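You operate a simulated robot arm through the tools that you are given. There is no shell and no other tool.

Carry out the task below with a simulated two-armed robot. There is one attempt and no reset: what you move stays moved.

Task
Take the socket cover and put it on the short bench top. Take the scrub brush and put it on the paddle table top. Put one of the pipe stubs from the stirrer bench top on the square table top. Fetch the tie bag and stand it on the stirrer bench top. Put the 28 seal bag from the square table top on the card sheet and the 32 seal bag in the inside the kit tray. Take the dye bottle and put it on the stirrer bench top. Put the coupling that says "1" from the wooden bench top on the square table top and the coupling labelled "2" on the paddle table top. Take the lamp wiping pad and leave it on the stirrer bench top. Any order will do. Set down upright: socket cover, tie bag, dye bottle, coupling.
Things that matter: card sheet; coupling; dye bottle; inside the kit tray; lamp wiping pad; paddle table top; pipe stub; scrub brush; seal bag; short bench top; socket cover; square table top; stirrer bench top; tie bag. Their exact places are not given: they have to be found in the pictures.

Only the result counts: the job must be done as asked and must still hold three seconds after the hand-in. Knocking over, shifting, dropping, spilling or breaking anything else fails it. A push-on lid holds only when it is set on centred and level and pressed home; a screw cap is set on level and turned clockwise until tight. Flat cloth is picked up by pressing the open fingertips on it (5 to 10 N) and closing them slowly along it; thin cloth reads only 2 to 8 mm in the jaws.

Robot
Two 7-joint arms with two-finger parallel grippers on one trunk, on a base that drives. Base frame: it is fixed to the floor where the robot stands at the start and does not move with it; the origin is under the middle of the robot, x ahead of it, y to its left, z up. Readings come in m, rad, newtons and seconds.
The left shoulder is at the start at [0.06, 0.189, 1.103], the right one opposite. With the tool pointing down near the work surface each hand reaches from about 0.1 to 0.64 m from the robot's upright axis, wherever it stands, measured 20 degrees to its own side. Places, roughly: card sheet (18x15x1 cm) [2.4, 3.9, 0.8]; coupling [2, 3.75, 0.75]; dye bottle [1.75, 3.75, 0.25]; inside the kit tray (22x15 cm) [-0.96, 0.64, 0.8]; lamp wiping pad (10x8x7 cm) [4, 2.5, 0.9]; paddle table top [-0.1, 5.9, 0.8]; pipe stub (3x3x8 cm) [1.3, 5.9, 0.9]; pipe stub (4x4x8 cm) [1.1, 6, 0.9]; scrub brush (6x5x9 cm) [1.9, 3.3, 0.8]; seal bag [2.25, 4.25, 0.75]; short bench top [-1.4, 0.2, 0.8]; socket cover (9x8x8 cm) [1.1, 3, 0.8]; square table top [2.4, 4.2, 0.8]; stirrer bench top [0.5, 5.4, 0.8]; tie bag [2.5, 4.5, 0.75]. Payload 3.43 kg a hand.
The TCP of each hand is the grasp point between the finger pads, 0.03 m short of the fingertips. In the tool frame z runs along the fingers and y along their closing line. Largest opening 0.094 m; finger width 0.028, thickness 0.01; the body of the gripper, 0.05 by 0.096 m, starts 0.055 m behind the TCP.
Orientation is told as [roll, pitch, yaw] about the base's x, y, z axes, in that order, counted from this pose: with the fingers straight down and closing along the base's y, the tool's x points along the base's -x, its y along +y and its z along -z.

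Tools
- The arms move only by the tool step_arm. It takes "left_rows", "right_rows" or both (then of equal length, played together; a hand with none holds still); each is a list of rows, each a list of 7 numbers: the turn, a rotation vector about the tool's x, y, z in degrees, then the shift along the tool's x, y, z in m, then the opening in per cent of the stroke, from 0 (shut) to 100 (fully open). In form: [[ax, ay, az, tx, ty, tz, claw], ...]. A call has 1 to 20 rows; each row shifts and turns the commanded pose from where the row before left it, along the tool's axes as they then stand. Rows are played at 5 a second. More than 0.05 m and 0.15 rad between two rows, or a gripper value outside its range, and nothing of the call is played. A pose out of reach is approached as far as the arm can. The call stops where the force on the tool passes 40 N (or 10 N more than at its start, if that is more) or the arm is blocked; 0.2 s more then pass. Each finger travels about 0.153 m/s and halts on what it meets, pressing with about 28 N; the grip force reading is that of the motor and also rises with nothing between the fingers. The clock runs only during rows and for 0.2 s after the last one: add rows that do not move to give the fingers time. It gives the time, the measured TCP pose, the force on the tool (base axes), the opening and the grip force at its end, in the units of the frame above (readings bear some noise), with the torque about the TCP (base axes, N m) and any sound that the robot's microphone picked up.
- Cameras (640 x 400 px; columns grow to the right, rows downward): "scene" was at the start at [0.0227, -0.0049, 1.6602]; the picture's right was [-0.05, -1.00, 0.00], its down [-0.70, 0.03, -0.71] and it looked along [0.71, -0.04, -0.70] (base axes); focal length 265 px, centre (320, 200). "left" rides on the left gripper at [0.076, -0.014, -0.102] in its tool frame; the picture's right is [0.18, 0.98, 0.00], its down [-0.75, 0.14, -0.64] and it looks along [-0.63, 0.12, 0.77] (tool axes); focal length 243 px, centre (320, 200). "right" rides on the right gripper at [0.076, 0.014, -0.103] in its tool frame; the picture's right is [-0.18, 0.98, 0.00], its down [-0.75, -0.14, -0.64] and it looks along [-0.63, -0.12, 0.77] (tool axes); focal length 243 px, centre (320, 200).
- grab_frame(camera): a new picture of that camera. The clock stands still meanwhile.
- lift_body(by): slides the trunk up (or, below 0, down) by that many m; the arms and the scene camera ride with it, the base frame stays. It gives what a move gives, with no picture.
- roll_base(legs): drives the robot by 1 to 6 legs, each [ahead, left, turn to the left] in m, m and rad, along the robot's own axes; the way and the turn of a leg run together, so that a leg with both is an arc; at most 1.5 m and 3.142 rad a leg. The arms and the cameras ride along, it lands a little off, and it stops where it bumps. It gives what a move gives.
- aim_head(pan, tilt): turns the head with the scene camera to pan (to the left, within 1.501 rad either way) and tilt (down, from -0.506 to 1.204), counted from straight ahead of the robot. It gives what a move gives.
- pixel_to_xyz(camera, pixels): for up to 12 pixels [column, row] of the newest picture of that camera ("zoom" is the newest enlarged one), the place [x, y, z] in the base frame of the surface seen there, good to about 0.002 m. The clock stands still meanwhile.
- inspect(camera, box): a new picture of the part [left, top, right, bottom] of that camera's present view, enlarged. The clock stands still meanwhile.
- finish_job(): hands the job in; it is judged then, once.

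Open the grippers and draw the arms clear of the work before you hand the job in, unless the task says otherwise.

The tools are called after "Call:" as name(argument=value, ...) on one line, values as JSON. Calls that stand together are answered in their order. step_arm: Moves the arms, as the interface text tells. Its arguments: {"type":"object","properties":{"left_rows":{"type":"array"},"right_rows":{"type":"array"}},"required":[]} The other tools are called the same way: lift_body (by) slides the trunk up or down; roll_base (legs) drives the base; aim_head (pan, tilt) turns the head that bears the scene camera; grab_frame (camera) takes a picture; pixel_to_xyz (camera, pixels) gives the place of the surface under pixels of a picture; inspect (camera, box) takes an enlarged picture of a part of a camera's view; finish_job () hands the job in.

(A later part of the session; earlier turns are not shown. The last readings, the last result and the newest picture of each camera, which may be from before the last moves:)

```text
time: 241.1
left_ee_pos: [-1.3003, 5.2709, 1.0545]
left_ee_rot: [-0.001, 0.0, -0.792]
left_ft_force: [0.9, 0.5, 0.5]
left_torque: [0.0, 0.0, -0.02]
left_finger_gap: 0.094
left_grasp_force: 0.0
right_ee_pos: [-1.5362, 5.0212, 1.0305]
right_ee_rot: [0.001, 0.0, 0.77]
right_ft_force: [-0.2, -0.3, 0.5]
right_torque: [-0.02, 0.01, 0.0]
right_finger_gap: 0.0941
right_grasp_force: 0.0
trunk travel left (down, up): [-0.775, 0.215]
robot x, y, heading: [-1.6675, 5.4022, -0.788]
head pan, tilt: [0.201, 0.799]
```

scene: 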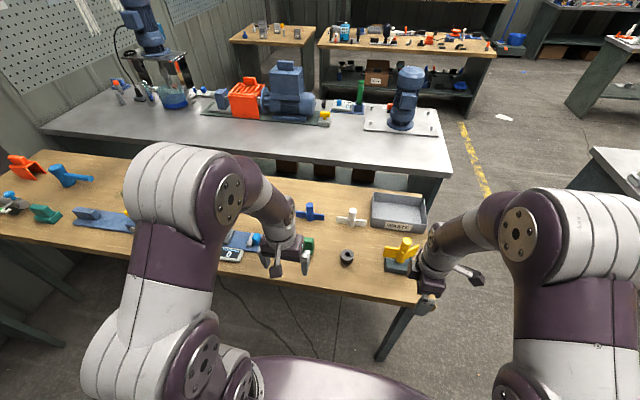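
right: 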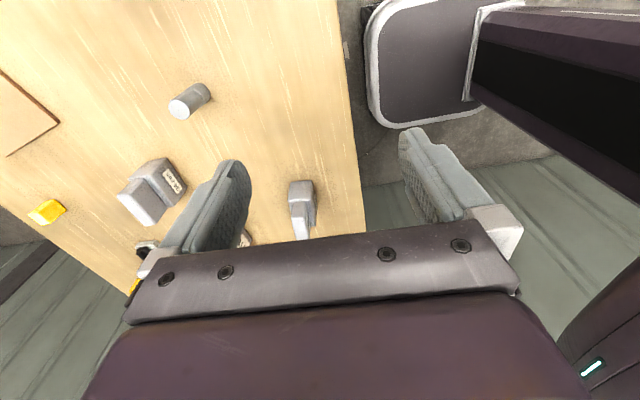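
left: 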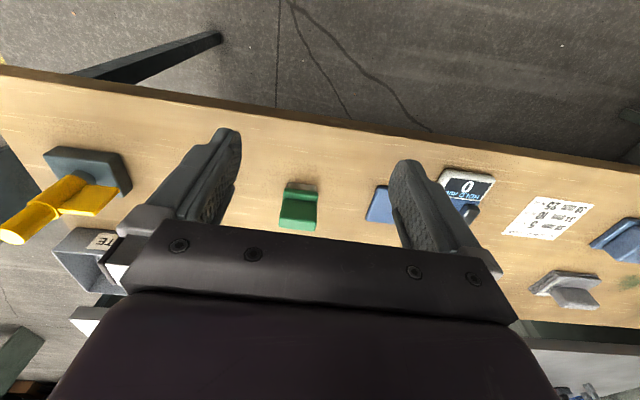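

I'm at d≈2.64, aligned. I drive forward through the passage.

Call:
roll_base(legs=[[1.3, 0, 0.003], [1.3, 0, 0]])

Call:
aim_head(pan=0.6, tilt=0.6)

Call:
grab_frame(camera="scene")

```text
time: 253.7
left_ee_pos: [0.5628, 3.4757, 1.0538]
left_ee_rot: [0.0, 0.0, -0.758]
left_ft_force: [0.6, -0.5, -0.4]
left_torque: [0.0, -0.01, 0.03]
left_finger_gap: 0.0939
left_grasp_force: 0.1
right_ee_pos: [0.3352, 3.2178, 1.0301]
right_ee_rot: [0.0, 0.0, 0.806]
right_ft_force: [0.1, 0.2, -1.2]
right_torque: [-0.02, 0.02, 0.0]
right_finger_gap: 0.094
right_grasp_force: 0.1
trunk travel left (down, up): [-0.775, 0.215]
robot x, y, heading: [0.1861, 3.5916, -0.758]
head pan, tilt: [0.201, 0.799]
```

```text
time: 254.6
left_ee_pos: [0.5638, 3.4751, 1.0533]
left_ee_rot: [-0.001, -0.001, -0.76]
left_ft_force: [-0.3, -0.2, -0.1]
left_torque: [-0.03, 0.01, 0.01]
left_finger_gap: 0.0938
left_grasp_force: 0.0
right_ee_pos: [0.3351, 3.2192, 1.0311]
right_ee_rot: [0.001, -0.001, 0.803]
right_ft_force: [-0.4, 0.0, 0.4]
right_torque: [0.0, -0.01, 0.02]
right_finger_gap: 0.0936
right_grasp_force: 0.1
trunk travel left (down, up): [-0.775, 0.215]
robot x, y, heading: [0.1862, 3.5926, -0.76]
head pan, tilt: [0.6, 0.6]
```

```text
taken
```

scene: 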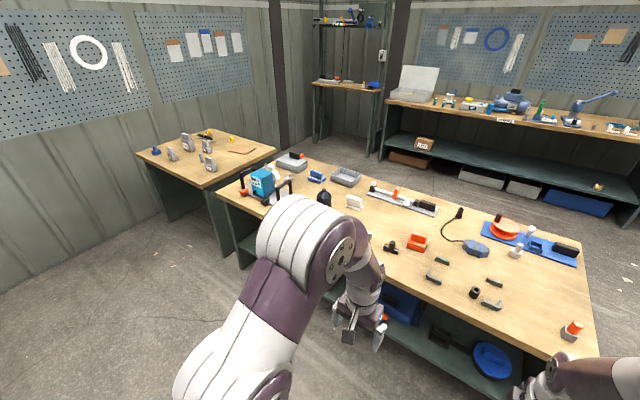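

I strafe along the bench toward the couplings and look at bench top and shelf.

Call:
roll_base(legs=[[0, 1.15, -0.025]])

Call:
aim_head(pan=0.0, tilt=0.8)

Call:
grab_frame(camera="scene")

Call:
inspect(camera="scene", box=[220, 90, 440, 230])

Call:
inspect(camera="scene", box=[220, 220, 440, 360])

```text
time: 260.4
left_ee_pos: [1.353, 4.2967, 1.0544]
left_ee_rot: [0.001, 0.0, -0.772]
left_ft_force: [0.0, -0.4, -0.9]
left_torque: [0.01, 0.04, 0.01]
left_finger_gap: 0.094
left_grasp_force: 0.1
right_ee_pos: [1.1214, 4.0436, 1.0299]
right_ee_rot: [0.001, 0.0, 0.791]
right_ft_force: [-0.1, -0.1, 0.9]
right_torque: [-0.02, 0.02, -0.01]
right_finger_gap: 0.0941
right_grasp_force: 0.1
trunk travel left (down, up): [-0.775, 0.215]
robot x, y, heading: [0.9777, 4.424, -0.772]
head pan, tilt: [0.6, 0.6]
```

```text
time: 261.4
left_ee_pos: [1.3533, 4.2975, 1.0542]
left_ee_rot: [0.0, 0.001, -0.77]
left_ft_force: [0.1, 0.6, 0.7]
left_torque: [0.03, -0.04, -0.01]
left_finger_gap: 0.0939
left_grasp_force: 0.1
right_ee_pos: [1.1226, 4.043, 1.0308]
right_ee_rot: [-0.002, 0.001, 0.791]
right_ft_force: [0.0, 0.2, 0.1]
right_torque: [-0.01, -0.02, -0.02]
right_finger_gap: 0.0937
right_grasp_force: 0.0
trunk travel left (down, up): [-0.775, 0.215]
robot x, y, heading: [0.9764, 4.4186, -0.772]
head pan, tilt: [0.0, 0.799]
```

```text
taken
```

scene: 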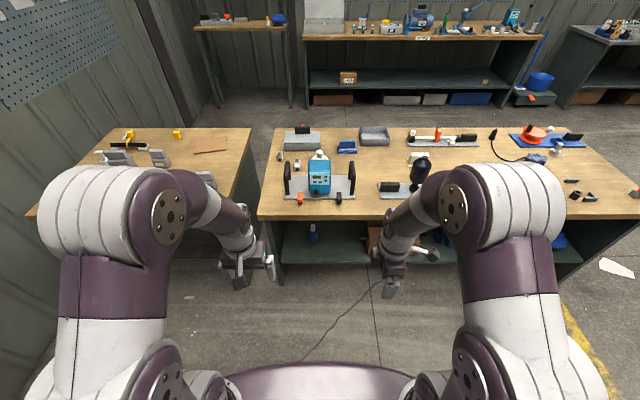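

```text
2.86 times, centred on (330, 160) of scene
```

zoom: 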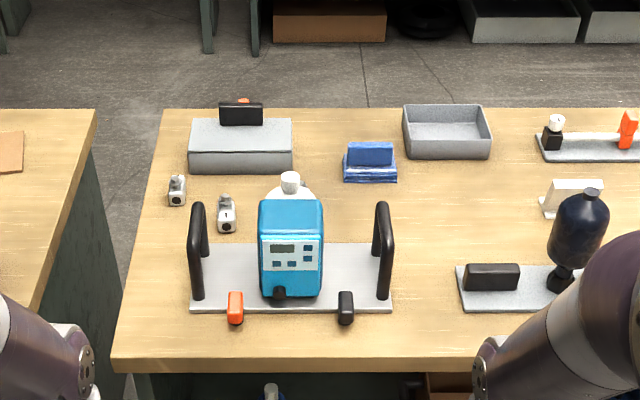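

```text
2.86 times, centred on (330, 290) of scene
```

zoom: 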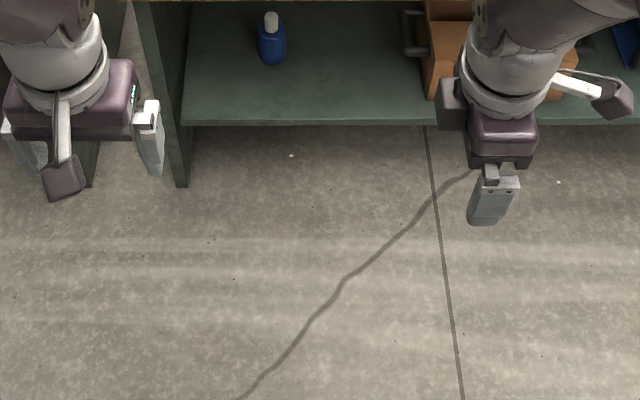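

The dye bottle (blue with grey cap) stands on the shelf at about (312,235). I zoom on the couplings and measure everything here.

Call:
inspect(camera="scene", box=[265, 125, 365, 225])

Call:
pixel_to_xyz(camera="zoom", pixels=[[150, 220], [170, 155], [120, 195], [240, 390], [330, 410], [265, 330], [160, 265], [155, 215], [150, 195], [116, 165]])

Call:
pixel_to_xyz(camera="scene", pixels=[[312, 234], [314, 226], [312, 240], [300, 216], [350, 218], [285, 262], [340, 262], [310, 170], [258, 216], [290, 192], [354, 180], [288, 170]])

```text
4.00 times, centred on (315, 175) of scene
```

zoom: 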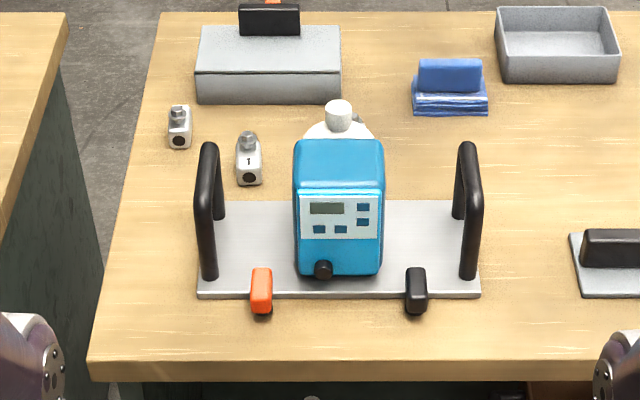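

```text
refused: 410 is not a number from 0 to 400
```

```text
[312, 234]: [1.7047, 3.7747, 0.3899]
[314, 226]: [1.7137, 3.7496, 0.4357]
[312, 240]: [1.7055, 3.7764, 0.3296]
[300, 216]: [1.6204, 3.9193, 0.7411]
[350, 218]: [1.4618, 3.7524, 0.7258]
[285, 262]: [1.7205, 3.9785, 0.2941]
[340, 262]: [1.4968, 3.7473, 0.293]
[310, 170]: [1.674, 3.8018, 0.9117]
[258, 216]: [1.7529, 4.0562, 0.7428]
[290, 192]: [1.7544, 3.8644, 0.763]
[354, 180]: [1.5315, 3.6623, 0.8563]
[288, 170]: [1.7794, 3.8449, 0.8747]
```

Couplings "1" and "2" are identified: "1" at zoom (250,155), "2" at (180,125). They lie closer to the other aisle, so first I take the 28 and 32 mm bags from the square table; I turn the right hand back to neutral and move over.

Call:
step_arm(right_rows=[[0, 0, 8.13, 0, 0, 0, 100], [0, 0, 8.13, 0, 0, 0, 100], [0, 0, 8.13, 0, 0, 0, 100], [0, 0, 8.13, 0, 0, 0, 100], [0, 0, 8.13, 0, 0, 0, 100], [0, 0, 8.13, 0, 0, 0, 100], [0, 0, 8.13, 0, 0, 0, 100], [0, 0, 8.13, 0, 0, 0, 100], [0, 0, 8.13, 0, 0, 0, 100], [0, 0, 8.13, 0, 0, 0, 100], [0, 0, 8.13, 0, 0, 0, 100]])

Call:
roll_base(legs=[[0, 0.75, -0.013], [0.3, 0, 0]])

Call:
grab_frame(camera="scene")

Call:
inspect(camera="scene", box=[220, 130, 440, 270])

```text
time: 263.8
left_ee_pos: [1.3515, 4.2966, 1.0543]
left_ee_rot: [0.001, 0.0, -0.772]
left_ft_force: [0.4, -0.2, -0.5]
left_torque: [-0.01, -0.02, -0.06]
left_finger_gap: 0.0938
left_grasp_force: 0.0
right_ee_pos: [1.1216, 4.0418, 1.0299]
right_ee_rot: [-0.001, 0.0, -0.773]
right_ft_force: [0.5, -0.5, -0.1]
right_torque: [0.03, -0.02, 0.02]
right_finger_gap: 0.0944
right_grasp_force: 0.0
trunk travel left (down, up): [-0.775, 0.215]
robot x, y, heading: [0.9802, 4.4177, -0.773]
head pan, tilt: [0.0, 0.799]
```

```text
time: 269.5
left_ee_pos: [2.0863, 4.6198, 1.0549]
left_ee_rot: [-0.001, 0.001, -0.782]
left_ft_force: [-0.1, -0.6, 0.1]
left_torque: [-0.02, 0.02, -0.02]
left_finger_gap: 0.0938
left_grasp_force: 0.1
right_ee_pos: [1.8523, 4.3684, 1.0303]
right_ee_rot: [0.0, 0.001, -0.78]
right_ft_force: [-0.1, 0.4, -0.7]
right_torque: [-0.01, -0.03, -0.03]
right_finger_gap: 0.0938
right_grasp_force: 0.1
trunk travel left (down, up): [-0.775, 0.215]
robot x, y, heading: [1.7103, 4.7476, -0.782]
head pan, tilt: [0.0, 0.799]
```

```text
taken
```

scene: 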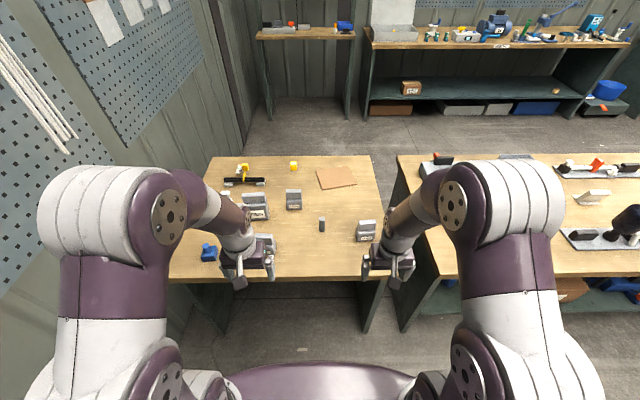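

```text
2.86 times, centred on (330, 200) of scene
```

zoom: 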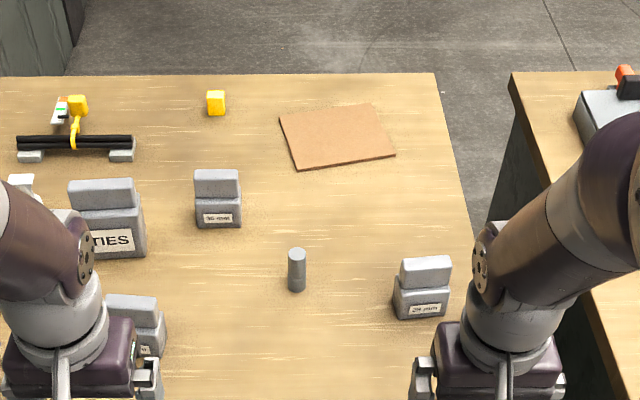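

I read the right-hand bag's label closely and measure it.

Call:
inspect(camera="scene", box=[345, 205, 395, 250])

Call:
pixel_to_xyz(camera="zoom", pixels=[[195, 135], [370, 125], [280, 130], [190, 230], [390, 215], [180, 340], [410, 320], [280, 200]])

Call:
inspect(camera="scene", box=[225, 180, 305, 270])

Call:
pixel_to_xyz(camera="left", pixels=[[320, 150]])

Call:
grab_frame(camera="left")

Call:
grab_frame(camera="right")

```text
8.89 times, centred on (370, 228) of scene
```

zoom: 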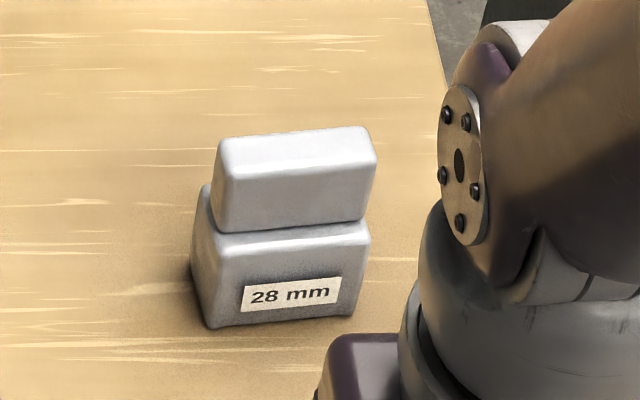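

```text
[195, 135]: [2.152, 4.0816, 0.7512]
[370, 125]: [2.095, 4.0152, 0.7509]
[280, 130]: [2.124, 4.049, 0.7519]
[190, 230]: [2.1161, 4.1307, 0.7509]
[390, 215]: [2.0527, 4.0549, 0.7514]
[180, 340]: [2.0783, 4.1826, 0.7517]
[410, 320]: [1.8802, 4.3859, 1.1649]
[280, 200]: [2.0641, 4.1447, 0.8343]
```

```text
4.44 times, centred on (265, 225) of scene
```

zoom: 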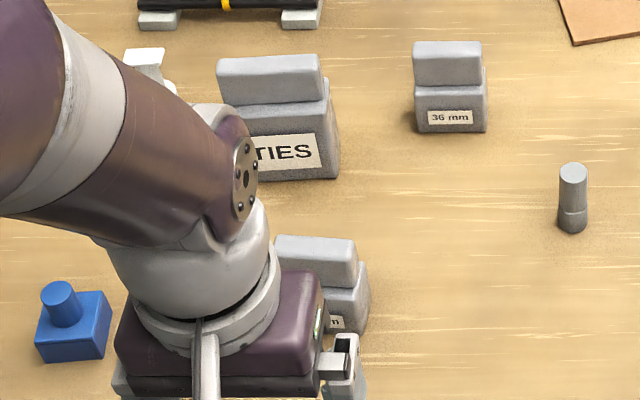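

```text
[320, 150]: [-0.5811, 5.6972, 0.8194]
```

```text
taken
```

left: 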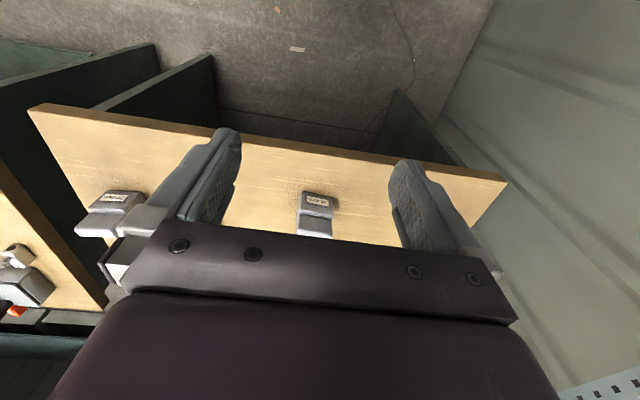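

```text
taken
```

right: 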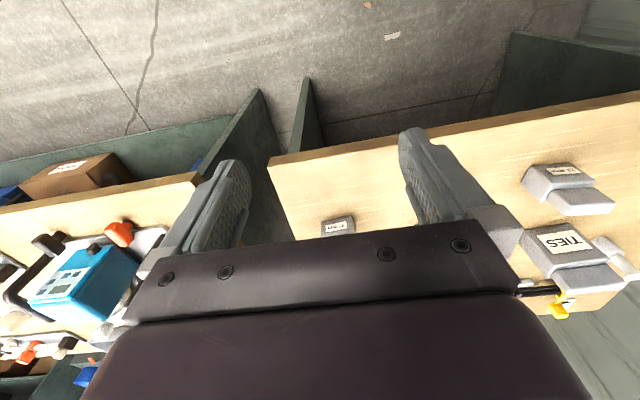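

"28 mm" confirmed. I re-zoom to measure the fin extents of the 28 and 32 bags.

Call:
inspect(camera="scene", box=[345, 205, 395, 250])

Call:
pixel_to_xyz(camera="zoom", pixels=[[230, 160], [360, 150], [295, 145], [295, 180], [225, 200], [370, 190], [215, 260], [360, 245], [210, 315], [350, 300], [295, 228]])

Call:
pixel_to_xyz(camera="left", pixels=[[318, 200], [316, 230], [303, 198], [333, 200], [302, 215], [332, 218], [306, 232], [330, 235]])

Call:
inspect(camera="left", box=[260, 160, 380, 240])

```text
8.89 times, centred on (370, 228) of scene
```

zoom: 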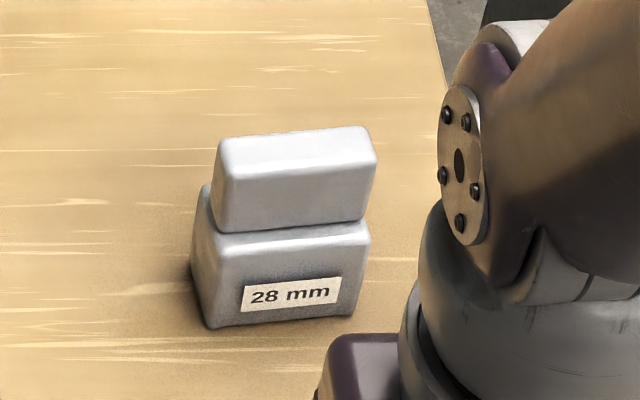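

```text
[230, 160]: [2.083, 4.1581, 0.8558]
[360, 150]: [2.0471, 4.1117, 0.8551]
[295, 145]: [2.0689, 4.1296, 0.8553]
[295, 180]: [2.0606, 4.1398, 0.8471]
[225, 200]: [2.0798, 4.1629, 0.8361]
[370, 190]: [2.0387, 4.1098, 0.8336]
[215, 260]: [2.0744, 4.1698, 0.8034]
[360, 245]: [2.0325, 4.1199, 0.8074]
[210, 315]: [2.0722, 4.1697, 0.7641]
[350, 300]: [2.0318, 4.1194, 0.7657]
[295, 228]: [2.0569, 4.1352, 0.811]
```

```text
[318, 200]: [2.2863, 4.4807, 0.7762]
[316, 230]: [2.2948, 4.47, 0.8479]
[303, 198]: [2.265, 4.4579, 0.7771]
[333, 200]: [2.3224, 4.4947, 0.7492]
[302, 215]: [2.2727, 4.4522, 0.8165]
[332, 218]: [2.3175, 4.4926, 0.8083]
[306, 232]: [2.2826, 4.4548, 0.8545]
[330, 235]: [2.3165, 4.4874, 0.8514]
```

```text
5.00 times, centred on (320, 200) of left
```

zoom: 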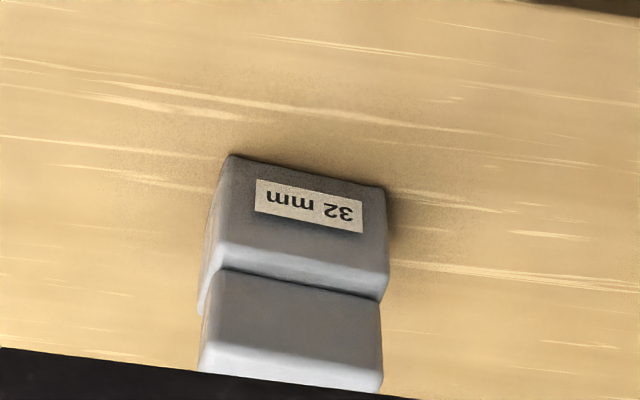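

Fin of the 28 bag is centred near (2.069, 4.129), turned about 7°, 32 bag near (2.303, 4.457). I move 0.15 m closer so both hands can reach.

Call:
roll_base(legs=[[0.15, 0, 0]])

```text
time: 270.9
left_ee_pos: [2.1919, 4.5129, 1.0543]
left_ee_rot: [-0.001, 0.0, -0.782]
left_ft_force: [0.8, 0.3, -0.1]
left_torque: [0.0, -0.02, 0.03]
left_finger_gap: 0.094
left_grasp_force: 0.1
right_ee_pos: [1.959, 4.2622, 1.0301]
right_ee_rot: [0.001, -0.002, -0.78]
right_ft_force: [0.3, -0.3, -0.1]
right_torque: [-0.03, 0.01, -0.01]
right_finger_gap: 0.0939
right_grasp_force: 0.1
trunk travel left (down, up): [-0.775, 0.215]
robot x, y, heading: [1.818, 4.6391, -0.78]
head pan, tilt: [0.0, 0.799]
```

I move both hands above their bags, turning the right one 7°, and lower to z≈0.93 to check.

Call:
step_arm(left_rows=[[0, 0, 0, -0.0297, 0.0097, 0, 100], [0, 0, 0, -0.0297, 0.0097, 0, 100], [0, 0, 0, -0.0297, 0.0097, 0, 100], [0, 0, 0, -0.0297, 0.0097, 0, 100], [0, 0, 0, 0, 0, 0.04, 100], [0, 0, 0, 0, 0, 0.04, 100], [0, 0, 0, 0, 0, 0.04, 100], [0, 0, 0, 0, 0, 0, 100]], right_rows=[[0, 0, 0, -0.043, -0.0044, 0, 100], [0, 0, 0, -0.043, -0.0044, 0, 100], [0, 0, 0, -0.043, -0.0044, 0, 100], [0, 0, 0, -0.043, -0.0044, 0, 100], [0, 0, -6.8, 0, 0, 0.03, 100], [0, 0, 0, 0, 0, 0.04, 100], [0, 0, 0, 0, 0, 0.03, 100], [0, 0, 0, 0, 0, 0, 100]])

Call:
grab_frame(camera="left")

Call:
grab_frame(camera="right")

Call:
grab_frame(camera="scene")

```text
time: 272.6
left_ee_pos: [2.3046, 4.4584, 0.9347]
left_ee_rot: [0.0, -0.002, -0.783]
left_ft_force: [-0.5, -0.9, 0.3]
left_torque: [0.0, -0.01, -0.02]
left_finger_gap: 0.0939
left_grasp_force: 0.0
right_ee_pos: [2.0679, 4.1268, 0.9294]
right_ee_rot: [0.001, -0.002, -0.661]
right_ft_force: [-0.1, -0.5, -0.1]
right_torque: [-0.01, -0.03, -0.01]
right_finger_gap: 0.0941
right_grasp_force: 0.1
trunk travel left (down, up): [-0.775, 0.215]
robot x, y, heading: [1.8168, 4.6357, -0.784]
head pan, tilt: [0.0, 0.799]
```

```text
taken
```

left: 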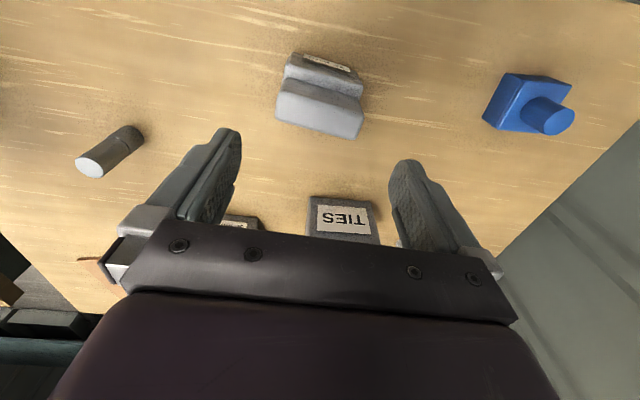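

```text
taken
```

right: 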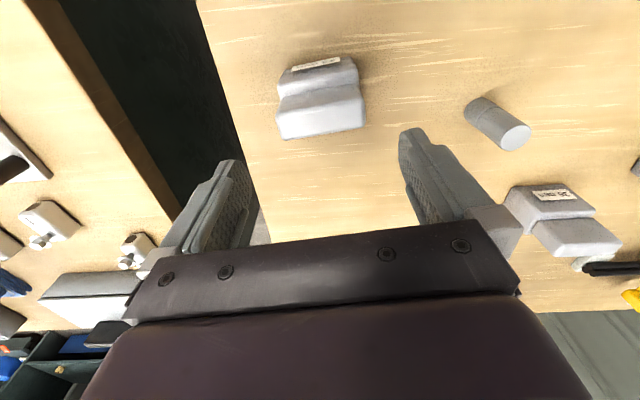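

```text
taken
```

scene: 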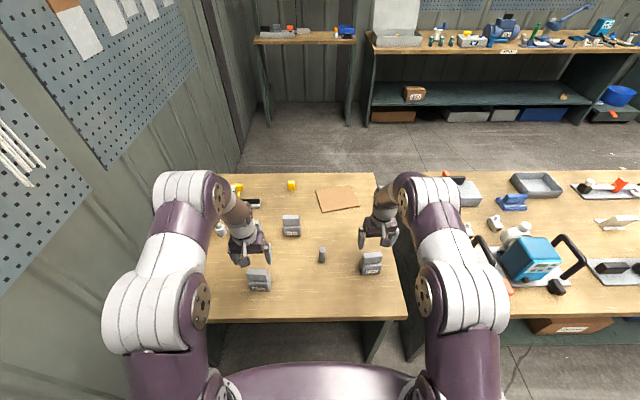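

I measure the fin tops in both hand cameras to fine-tune the centring.

Call:
pixel_to_xyz(camera="left", pixels=[[280, 112], [357, 132], [288, 88], [360, 100], [320, 112], [318, 95], [318, 125]])

Call:
pixel_to_xyz(camera="right", pixels=[[284, 132], [360, 122], [282, 100], [355, 88], [320, 112], [320, 95], [322, 128]])

```text
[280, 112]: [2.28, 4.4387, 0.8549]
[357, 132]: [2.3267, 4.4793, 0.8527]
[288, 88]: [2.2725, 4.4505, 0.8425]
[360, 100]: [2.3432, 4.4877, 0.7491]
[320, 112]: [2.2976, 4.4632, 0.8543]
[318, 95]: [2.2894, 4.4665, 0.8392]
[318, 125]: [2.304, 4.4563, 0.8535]
```

```text
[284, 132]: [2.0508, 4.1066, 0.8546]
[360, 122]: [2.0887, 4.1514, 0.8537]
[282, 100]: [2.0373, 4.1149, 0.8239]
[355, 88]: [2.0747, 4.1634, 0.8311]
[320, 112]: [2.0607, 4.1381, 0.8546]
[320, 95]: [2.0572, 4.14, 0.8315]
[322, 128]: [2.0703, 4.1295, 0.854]
```

Both are centred to within a few mm. I trim yaw and position, lower to TCP z≈0.848 and close both hands.

Call:
step_arm(left_rows=[[0, 0, 4, 0.004, 0, 0.03, 100], [0, 0, 0, 0, 0, 0.03, 100], [0, 0, 0, 0, 0, 0.0267, 100], [0, 0, 0, 0, 0, 0, 100], [0, 0, 0, 0, 0, 0, 80], [0, 0, 0, 0, 0, 0, 60], [0, 0, 0, 0, 0, 0, 30], [0, 0, 0, 0, 0, 0, 30], [0, 0, 0, 0, 0, 0, 30]], right_rows=[[0, 0, 2, 0.004, 0.003, 0.03, 100], [0, 0, 0, 0, 0, 0.03, 100], [0, 0, 0, 0, 0, 0.0214, 100], [0, 0, 0, 0, 0, 0, 100], [0, 0, 0, 0, 0, 0, 80], [0, 0, 0, 0, 0, 0, 60], [0, 0, 0, 0, 0, 0, 30], [0, 0, 0, 0, 0, 0, 30], [0, 0, 0, 0, 0, 0, 30]])

Call:
grab_frame(camera="left")

Call:
grab_frame(camera="right")

```text
time: 274.6
left_ee_pos: [2.302, 4.4611, 0.8463]
left_ee_rot: [0.001, 0.0, -0.851]
left_ft_force: [-0.3, 0.2, 0.2]
left_torque: [0.0, -0.01, 0.0]
left_finger_gap: 0.0726
left_grasp_force: 27.7
right_ee_pos: [2.0686, 4.1318, 0.8494]
right_ee_rot: [0.001, 0.0, -0.696]
right_ft_force: [-0.7, -0.2, 1.3]
right_torque: [0.09, -0.04, 0.07]
right_finger_gap: 0.0728
right_grasp_force: 27.5
trunk travel left (down, up): [-0.775, 0.215]
robot x, y, heading: [1.8186, 4.6386, -0.785]
head pan, tilt: [0.0, 0.799]
```

```text
taken
```

left: 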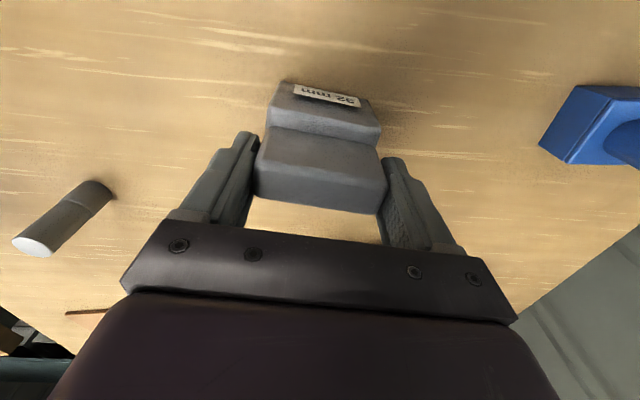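

```text
taken
```

right: 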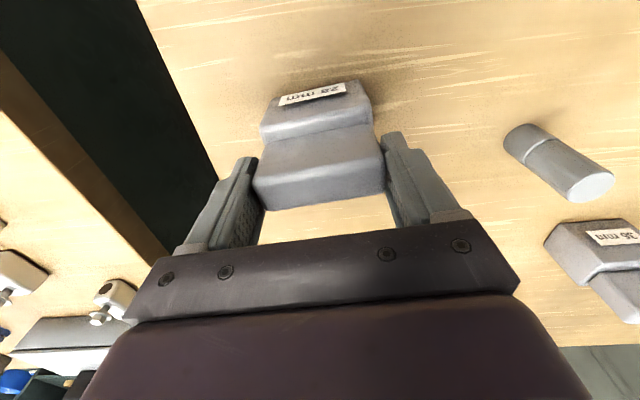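

Both bags are gripped (≈73 mm). I lift both 5 cm slowly and check them.

Call:
step_arm(left_rows=[[0, 0, 0, 0, 0, -0.015, 30], [0, 0, 0, 0, 0, -0.02, 30], [0, 0, 0, 0, 0, -0.02, 30], [0, 0, 0, 0, 0, 0, 30]], right_rows=[[0, 0, 0, 0, 0, -0.015, 30], [0, 0, 0, 0, 0, -0.02, 30], [0, 0, 0, 0, 0, -0.02, 30], [0, 0, 0, 0, 0, 0, 30]])

Call:
grab_frame(camera="left")

Call:
grab_frame(camera="right")

Call:
grab_frame(camera="scene")

```text
time: 275.6
left_ee_pos: [2.3032, 4.4609, 0.9022]
left_ee_rot: [0.001, 0.002, -0.853]
left_ft_force: [0.3, 0.9, -0.1]
left_torque: [0.05, -0.01, 0.0]
left_finger_gap: 0.0724
left_grasp_force: 28.2
right_ee_pos: [2.0674, 4.1313, 0.9044]
right_ee_rot: [0.0, 0.002, -0.695]
right_ft_force: [0.3, -0.9, -1.0]
right_torque: [-0.02, 0.0, -0.03]
right_finger_gap: 0.0727
right_grasp_force: 28.0
trunk travel left (down, up): [-0.775, 0.215]
robot x, y, heading: [1.8193, 4.6382, -0.786]
head pan, tilt: [0.0, 0.799]
```

```text
taken
```

left: 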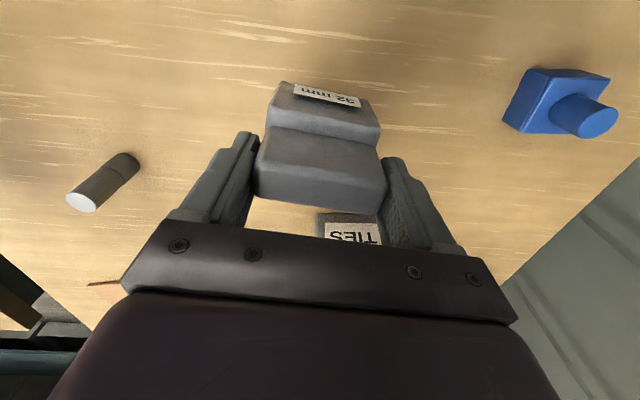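

```text
taken
```

right: 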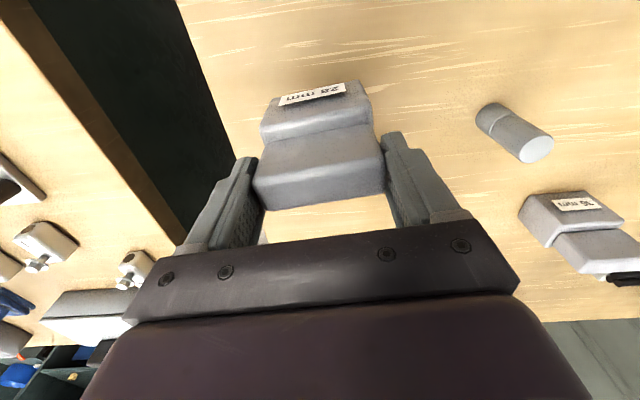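

```text
taken
```

scene: 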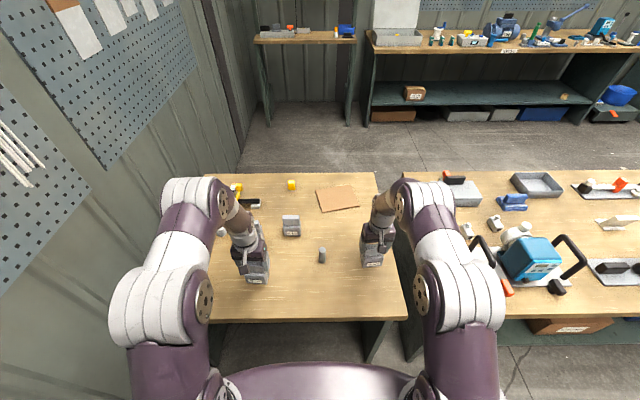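

Both hang steadily. I raise and retract both arms, then back up and travel along the corridor.

Call:
step_arm(left_rows=[[0, 0, 0, 0, 0, -0.04, 30], [0, 0, 0, 0.01, 0, -0.045, 30], [0, 0, 0, 0.03, 0, -0.035, 30], [0, 0, 0, 0.045, 0, -0.02, 30], [0, 0, 0, 0.045, 0, -0.01, 30], [0, 0, 0, 0.04, 0, 0, 30]], right_rows=[[0, 0, 0, 0, 0, -0.04, 30], [0, 0, 0, 0.01, 0, -0.045, 30], [0, 0, 0, 0.03, 0, -0.035, 30], [0, 0, 0, 0.045, 0, -0.02, 30], [0, 0, 0, 0.045, 0, -0.01, 30], [0, 0, 0, 0.045, 0, 0, 30]])

Call:
roll_base(legs=[[-0.38, 0, 0], [0, -1.1, 0], [0, -1.1, 0], [0, -1.05, 0]])

Call:
aim_head(pan=0.0, tilt=0.7)

Call:
grab_frame(camera="scene")

```text
time: 277.1
left_ee_pos: [2.1878, 4.5901, 1.0534]
left_ee_rot: [0.002, -0.001, -0.853]
left_ft_force: [-0.2, 1.1, -0.8]
left_torque: [0.0, -0.01, 0.0]
left_finger_gap: 0.0727
left_grasp_force: 27.5
right_ee_pos: [1.9308, 4.2476, 1.0548]
right_ee_rot: [0.0, -0.003, -0.697]
right_ft_force: [-0.9, 0.1, -0.6]
right_torque: [-0.05, -0.03, -0.03]
right_finger_gap: 0.0722
right_grasp_force: 27.9
trunk travel left (down, up): [-0.775, 0.215]
robot x, y, heading: [1.8169, 4.6338, -0.778]
head pan, tilt: [0.0, 0.799]
```

```text
time: 294.9
left_ee_pos: [-0.3967, 2.5741, 1.0535]
left_ee_rot: [-0.001, -0.001, -0.875]
left_ft_force: [0.0, 0.1, -0.1]
left_torque: [-0.03, 0.0, 0.01]
left_finger_gap: 0.0724
left_grasp_force: 27.8
right_ee_pos: [-0.6617, 2.2369, 1.0529]
right_ee_rot: [0.002, 0.0, -0.719]
right_ft_force: [0.2, 0.4, -1.6]
right_torque: [0.03, 0.04, -0.01]
right_finger_gap: 0.0724
right_grasp_force: 27.7
trunk travel left (down, up): [-0.775, 0.215]
robot x, y, heading: [-0.7694, 2.6322, -0.799]
head pan, tilt: [0.0, 0.799]
```

```text
time: 295.6
left_ee_pos: [-0.3966, 2.5732, 1.0526]
left_ee_rot: [-0.001, 0.0, -0.877]
left_ft_force: [0.3, -0.1, -0.5]
left_torque: [0.0, -0.01, 0.0]
left_finger_gap: 0.0724
left_grasp_force: 28.3
right_ee_pos: [-0.6621, 2.2365, 1.0536]
right_ee_rot: [0.0, 0.0, -0.719]
right_ft_force: [0.5, -0.4, -0.5]
right_torque: [0.0, 0.01, 0.01]
right_finger_gap: 0.0727
right_grasp_force: 28.1
trunk travel left (down, up): [-0.775, 0.215]
robot x, y, heading: [-0.7669, 2.6307, -0.81]
head pan, tilt: [0.0, 0.7]
```

```text
taken
```

scene: 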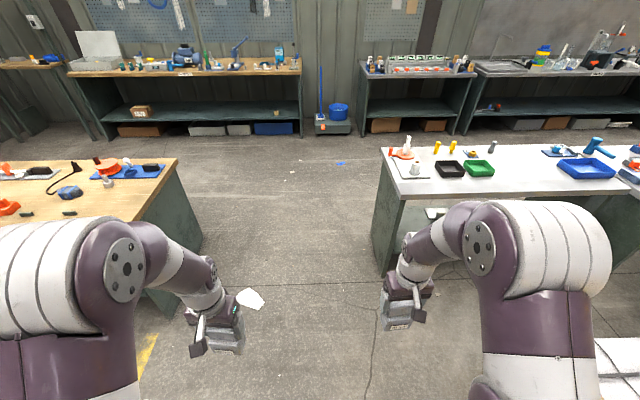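

The path ahead between the benches is clear, the paper scrap is at left (250,298). I straighten and drive through to the front aisle.

Call:
roll_base(legs=[[0, -0.04, 0.022], [1.1, 0, 0], [1.1, 0, 0]])

Call:
aim_head(pan=-1.4, tilt=0.6)

Call:
grab_frame(camera="scene")

```text
time: 306.9
left_ee_pos: [1.1411, 1.0267, 1.0525]
left_ee_rot: [-0.001, 0.0, -0.834]
left_ft_force: [1.1, -0.5, -0.9]
left_torque: [0.0, 0.03, 0.0]
left_finger_gap: 0.0726
left_grasp_force: 28.2
right_ee_pos: [0.8897, 0.6792, 1.0541]
right_ee_rot: [0.002, -0.001, -0.681]
right_ft_force: [-1.2, 0.2, -0.5]
right_torque: [0.0, -0.01, 0.04]
right_finger_gap: 0.0726
right_grasp_force: 27.2
trunk travel left (down, up): [-0.775, 0.215]
robot x, y, heading: [0.7697, 1.0688, -0.759]
head pan, tilt: [0.0, 0.7]
```

```text
time: 308.4
left_ee_pos: [1.1424, 1.0269, 1.0539]
left_ee_rot: [0.0, -0.001, -0.836]
left_ft_force: [0.7, 0.0, -1.2]
left_torque: [0.01, 0.01, 0.0]
left_finger_gap: 0.0723
left_grasp_force: 28.2
right_ee_pos: [0.891, 0.679, 1.0549]
right_ee_rot: [0.0, -0.001, -0.679]
right_ft_force: [0.0, 0.5, -1.2]
right_torque: [-0.02, 0.02, -0.01]
right_finger_gap: 0.0724
right_grasp_force: 28.2
trunk travel left (down, up): [-0.775, 0.215]
robot x, y, heading: [0.7685, 1.0674, -0.769]
head pan, tilt: [-1.4, 0.6]
```

```text
taken
```

scene: 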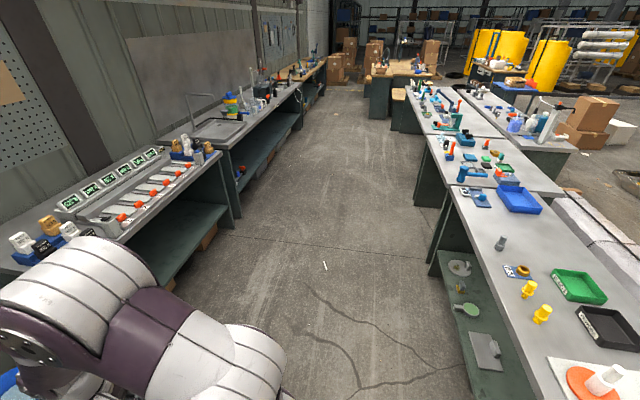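

The blue tray at (520,200) should be the kit tray. I measure it, the bench's edges and the short bench beyond.

Call:
pixel_to_xyz(camera="scene", pixels=[[520, 200], [498, 190], [520, 213], [542, 210], [525, 188], [455, 200], [490, 290], [500, 160], [425, 140], [325, 265], [230, 170], [350, 390]])

Call:
inspect(camera="scene", box=[400, 80, 600, 240])

```text
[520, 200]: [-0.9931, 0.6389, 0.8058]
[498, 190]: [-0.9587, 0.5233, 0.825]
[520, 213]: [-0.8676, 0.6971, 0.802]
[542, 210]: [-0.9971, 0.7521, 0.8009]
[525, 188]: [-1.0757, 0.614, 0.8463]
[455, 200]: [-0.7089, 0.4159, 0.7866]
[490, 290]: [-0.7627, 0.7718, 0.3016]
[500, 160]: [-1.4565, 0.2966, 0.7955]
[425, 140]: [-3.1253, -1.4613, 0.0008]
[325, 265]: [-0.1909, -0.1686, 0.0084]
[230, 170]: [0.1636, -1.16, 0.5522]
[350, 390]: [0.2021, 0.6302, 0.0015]
```

```text
2.50 times, centred on (500, 160) of scene
```

zoom: 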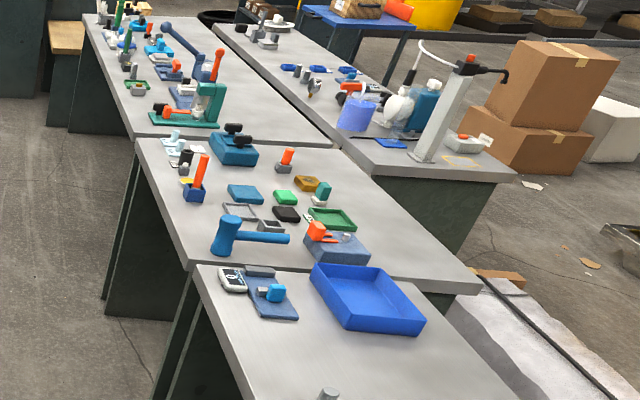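

The kit tray spans about d −0.33…−0.12, n 1.05…1.24; the bench's front edge is n≈0.79. I turn to face that bench and strafe over to the tray, keeping off the small scrap on the floor.

Call:
roll_base(legs=[[0, 0, 3.125], [0.17, 0, 0], [0, 0.7, 0], [0, 0.66, 0]])

Call:
aim_head(pan=0.15, tilt=0.8)

Call:
grab_frame(camera="scene")

```text
time: 324.0
left_ee_pos: [-0.6078, 0.1788, 1.0527]
left_ee_rot: [0.001, 0.0, 2.37]
left_ft_force: [0.1, 0.1, -0.8]
left_torque: [-0.01, 0.0, 0.0]
left_finger_gap: 0.0728
left_grasp_force: 27.9
right_ee_pos: [-0.3793, 0.5407, 1.0535]
right_ee_rot: [-0.001, 0.001, 2.524]
right_ft_force: [0.5, -0.6, 0.4]
right_torque: [-0.03, 0.0, 0.02]
right_finger_gap: 0.0726
right_grasp_force: 27.5
trunk travel left (down, up): [-0.775, 0.215]
robot x, y, heading: [-0.2349, 0.1583, 2.438]
head pan, tilt: [-1.4, 0.6]
```

```text
time: 325.6
left_ee_pos: [-0.6075, 0.1792, 1.0523]
left_ee_rot: [0.0, -0.001, 2.367]
left_ft_force: [0.3, 0.4, -1.2]
left_torque: [0.01, 0.0, -0.02]
left_finger_gap: 0.0724
left_grasp_force: 28.3
right_ee_pos: [-0.3792, 0.5406, 1.0542]
right_ee_rot: [0.001, 0.0, 2.525]
right_ft_force: [0.1, -0.8, -0.3]
right_torque: [-0.01, 0.02, 0.02]
right_finger_gap: 0.0726
right_grasp_force: 27.4
trunk travel left (down, up): [-0.775, 0.215]
robot x, y, heading: [-0.2322, 0.1547, 2.436]
head pan, tilt: [0.15, 0.799]
```

```text
taken
```

scene: 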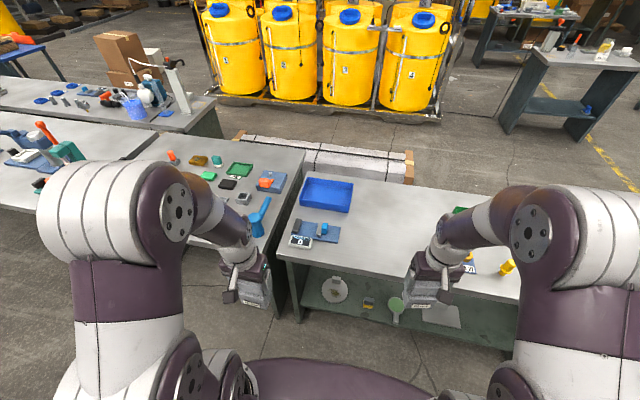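

I straighten (−0.08 rad) and move ahead 0.2 m.

Call:
roll_base(legs=[[0, 0, -0.08], [0.2, 0, 0]])

Call:
grab_frame(camera="scene")

Call:
grab_frame(camera="left")

```text
time: 327.7
left_ee_pos: [-0.7493, 0.3536, 1.053]
left_ee_rot: [0.001, 0.0, 2.286]
left_ft_force: [-0.3, 0.5, 0.3]
left_torque: [-0.02, 0.01, -0.02]
left_finger_gap: 0.0724
left_grasp_force: 28.1
right_ee_pos: [-0.4918, 0.6964, 1.0547]
right_ee_rot: [0.001, 0.0, 2.441]
right_ft_force: [0.9, 0.7, -0.4]
right_torque: [-0.01, 0.03, 0.0]
right_finger_gap: 0.0726
right_grasp_force: 27.8
trunk travel left (down, up): [-0.775, 0.215]
robot x, y, heading: [-0.3791, 0.3028, 2.359]
head pan, tilt: [0.15, 0.799]
```

```text
taken
```

scene: 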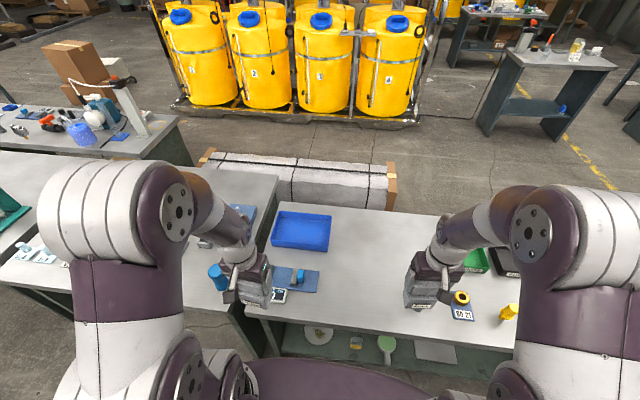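

```text
taken
```

left: 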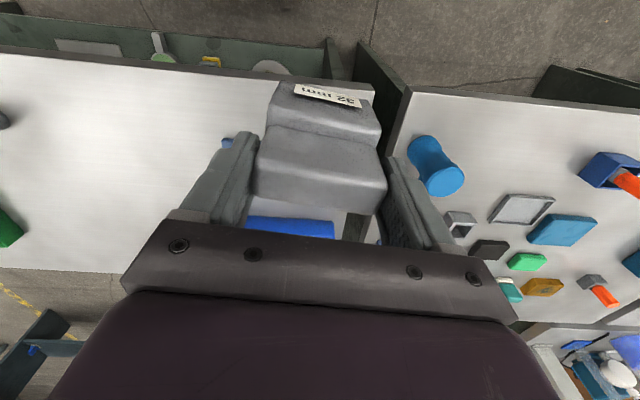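

I measure the tray's rim and floor, and the bench edge.

Call:
pixel_to_xyz(camera="scene", pixels=[[277, 211], [330, 217], [327, 251], [272, 246], [300, 232], [285, 235], [320, 236], [350, 327], [300, 317], [300, 280], [300, 245], [330, 235]])

Call:
inspect(camera="scene", box=[240, 195, 360, 275])

```text
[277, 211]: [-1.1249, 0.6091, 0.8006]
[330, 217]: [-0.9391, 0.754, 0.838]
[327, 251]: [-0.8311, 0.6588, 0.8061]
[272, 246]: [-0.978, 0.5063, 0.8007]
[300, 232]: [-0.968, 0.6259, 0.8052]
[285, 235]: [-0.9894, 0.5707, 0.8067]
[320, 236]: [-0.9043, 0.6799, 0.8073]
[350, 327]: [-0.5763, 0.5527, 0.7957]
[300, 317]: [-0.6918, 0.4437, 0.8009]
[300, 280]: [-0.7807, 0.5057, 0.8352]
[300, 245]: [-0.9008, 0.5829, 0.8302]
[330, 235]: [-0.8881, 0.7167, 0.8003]
```

```text
5.00 times, centred on (300, 235) of scene
```

zoom: 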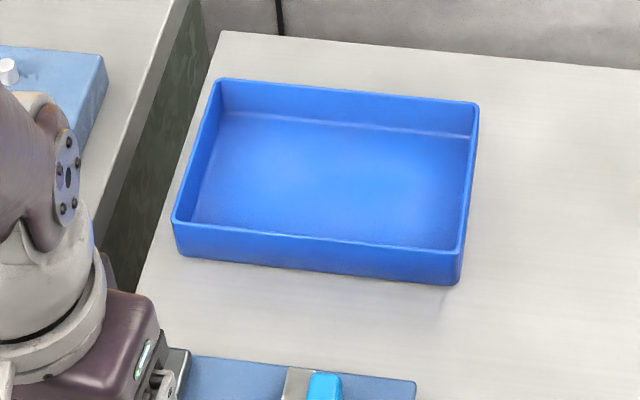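

Tray: rim z≈0.84, floor z≈0.806, n from 1.05 to 1.20. I move 0.04 m closer and bring the 32 mm bag above the tray.

Call:
roll_base(legs=[[0.04, 0.0, 0]])

```text
time: 328.6
left_ee_pos: [-0.774, 0.3804, 1.0536]
left_ee_rot: [0.001, -0.004, 2.286]
left_ft_force: [0.2, -0.4, -1.2]
left_torque: [0.01, 0.03, 0.0]
left_finger_gap: 0.0725
left_grasp_force: 28.0
right_ee_pos: [-0.5171, 0.7212, 1.0556]
right_ee_rot: [0.001, -0.005, 2.442]
right_ft_force: [0.0, 0.1, -0.2]
right_torque: [0.03, 0.0, -0.02]
right_finger_gap: 0.0726
right_grasp_force: 28.0
trunk travel left (down, up): [-0.775, 0.215]
robot x, y, heading: [-0.4035, 0.329, 2.36]
head pan, tilt: [0.15, 0.799]
```

I lower slightly, align the yaw and move the bag out over the tray.

Call:
step_arm(left_rows=[[0, 0, -4, 0, 0, 0.03, 30], [0, 0, 0, 0, 0, 0.03, 30], [0, 0, 0, -0.0486, -0.0084, 0, 30], [0, 0, 0, -0.0486, -0.0084, 0, 30], [0, 0, 0, -0.0486, -0.0084, 0, 30], [0, 0, 0, -0.0486, -0.0084, 0, 30], [0, 0, 0, -0.0486, -0.0084, 0, 30], [0, 0, 0, -0.0486, -0.0084, 0, 30], [0, 0, 0, 0, 0, 0, 30]])

Call:
grab_frame(camera="left")

Call:
grab_frame(camera="scene")

```text
time: 330.6
left_ee_pos: [-0.9463, 0.6221, 0.9925]
left_ee_rot: [-0.001, -0.002, 2.357]
left_ft_force: [-0.1, -1.2, -0.8]
left_torque: [0.04, 0.03, 0.03]
left_finger_gap: 0.0724
left_grasp_force: 27.9
right_ee_pos: [-0.5202, 0.7228, 1.0538]
right_ee_rot: [-0.001, -0.001, 2.442]
right_ft_force: [0.3, -0.5, -0.4]
right_torque: [0.0, 0.02, 0.0]
right_finger_gap: 0.0725
right_grasp_force: 28.3
trunk travel left (down, up): [-0.775, 0.215]
robot x, y, heading: [-0.4046, 0.3324, 2.352]
head pan, tilt: [0.15, 0.799]
```

```text
taken
```

left: 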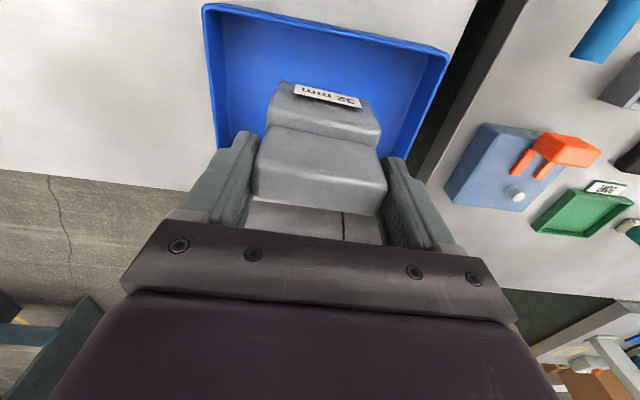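

```text
taken
```

scene: 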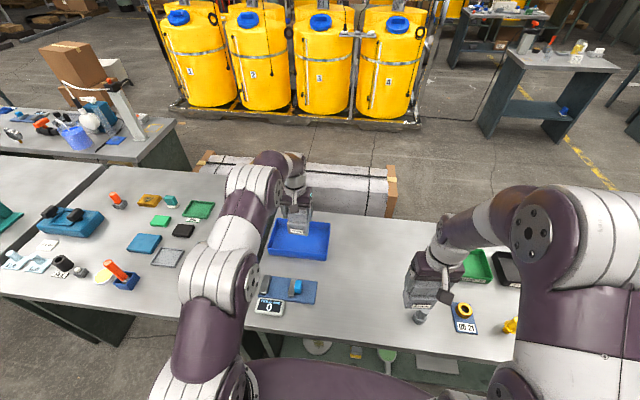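

The bag is centred over the tray. I lower it to just above the tray floor (contact expected at TCP z≈0.902).

Call:
step_arm(left_rows=[[0, 0, 0, 0, 0, 0.03, 30], [0, 0, 0, 0, 0, 0.03, 30], [0, 0, 0, 0, 0, 0.02, 30], [0, 0, 0, 0, 0, 0.005, 30], [0, 0, 0, 0, 0, 0, 30]])

Call:
grab_frame(camera="left")

Call:
inspect(camera="scene", box=[220, 170, 380, 280])

```text
time: 331.8
left_ee_pos: [-0.948, 0.623, 0.9072]
left_ee_rot: [0.0, 0.001, 2.356]
left_ft_force: [-0.6, -0.1, -1.5]
left_torque: [0.0, 0.02, -0.01]
left_finger_gap: 0.0726
left_grasp_force: 27.8
right_ee_pos: [-0.5199, 0.7226, 1.0536]
right_ee_rot: [0.0, 0.0, 2.441]
right_ft_force: [-0.2, -0.1, -1.0]
right_torque: [-0.04, -0.01, 0.0]
right_finger_gap: 0.0726
right_grasp_force: 27.5
trunk travel left (down, up): [-0.775, 0.215]
robot x, y, heading: [-0.4073, 0.3308, 2.356]
head pan, tilt: [0.15, 0.799]
```

```text
taken
```

left: 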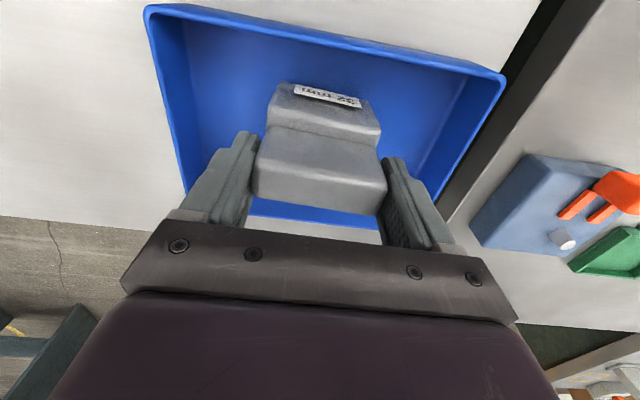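

```text
3.64 times, centred on (300, 225) of scene
```

zoom: 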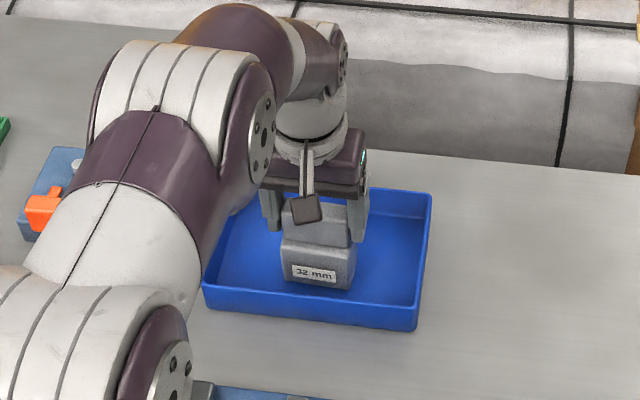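

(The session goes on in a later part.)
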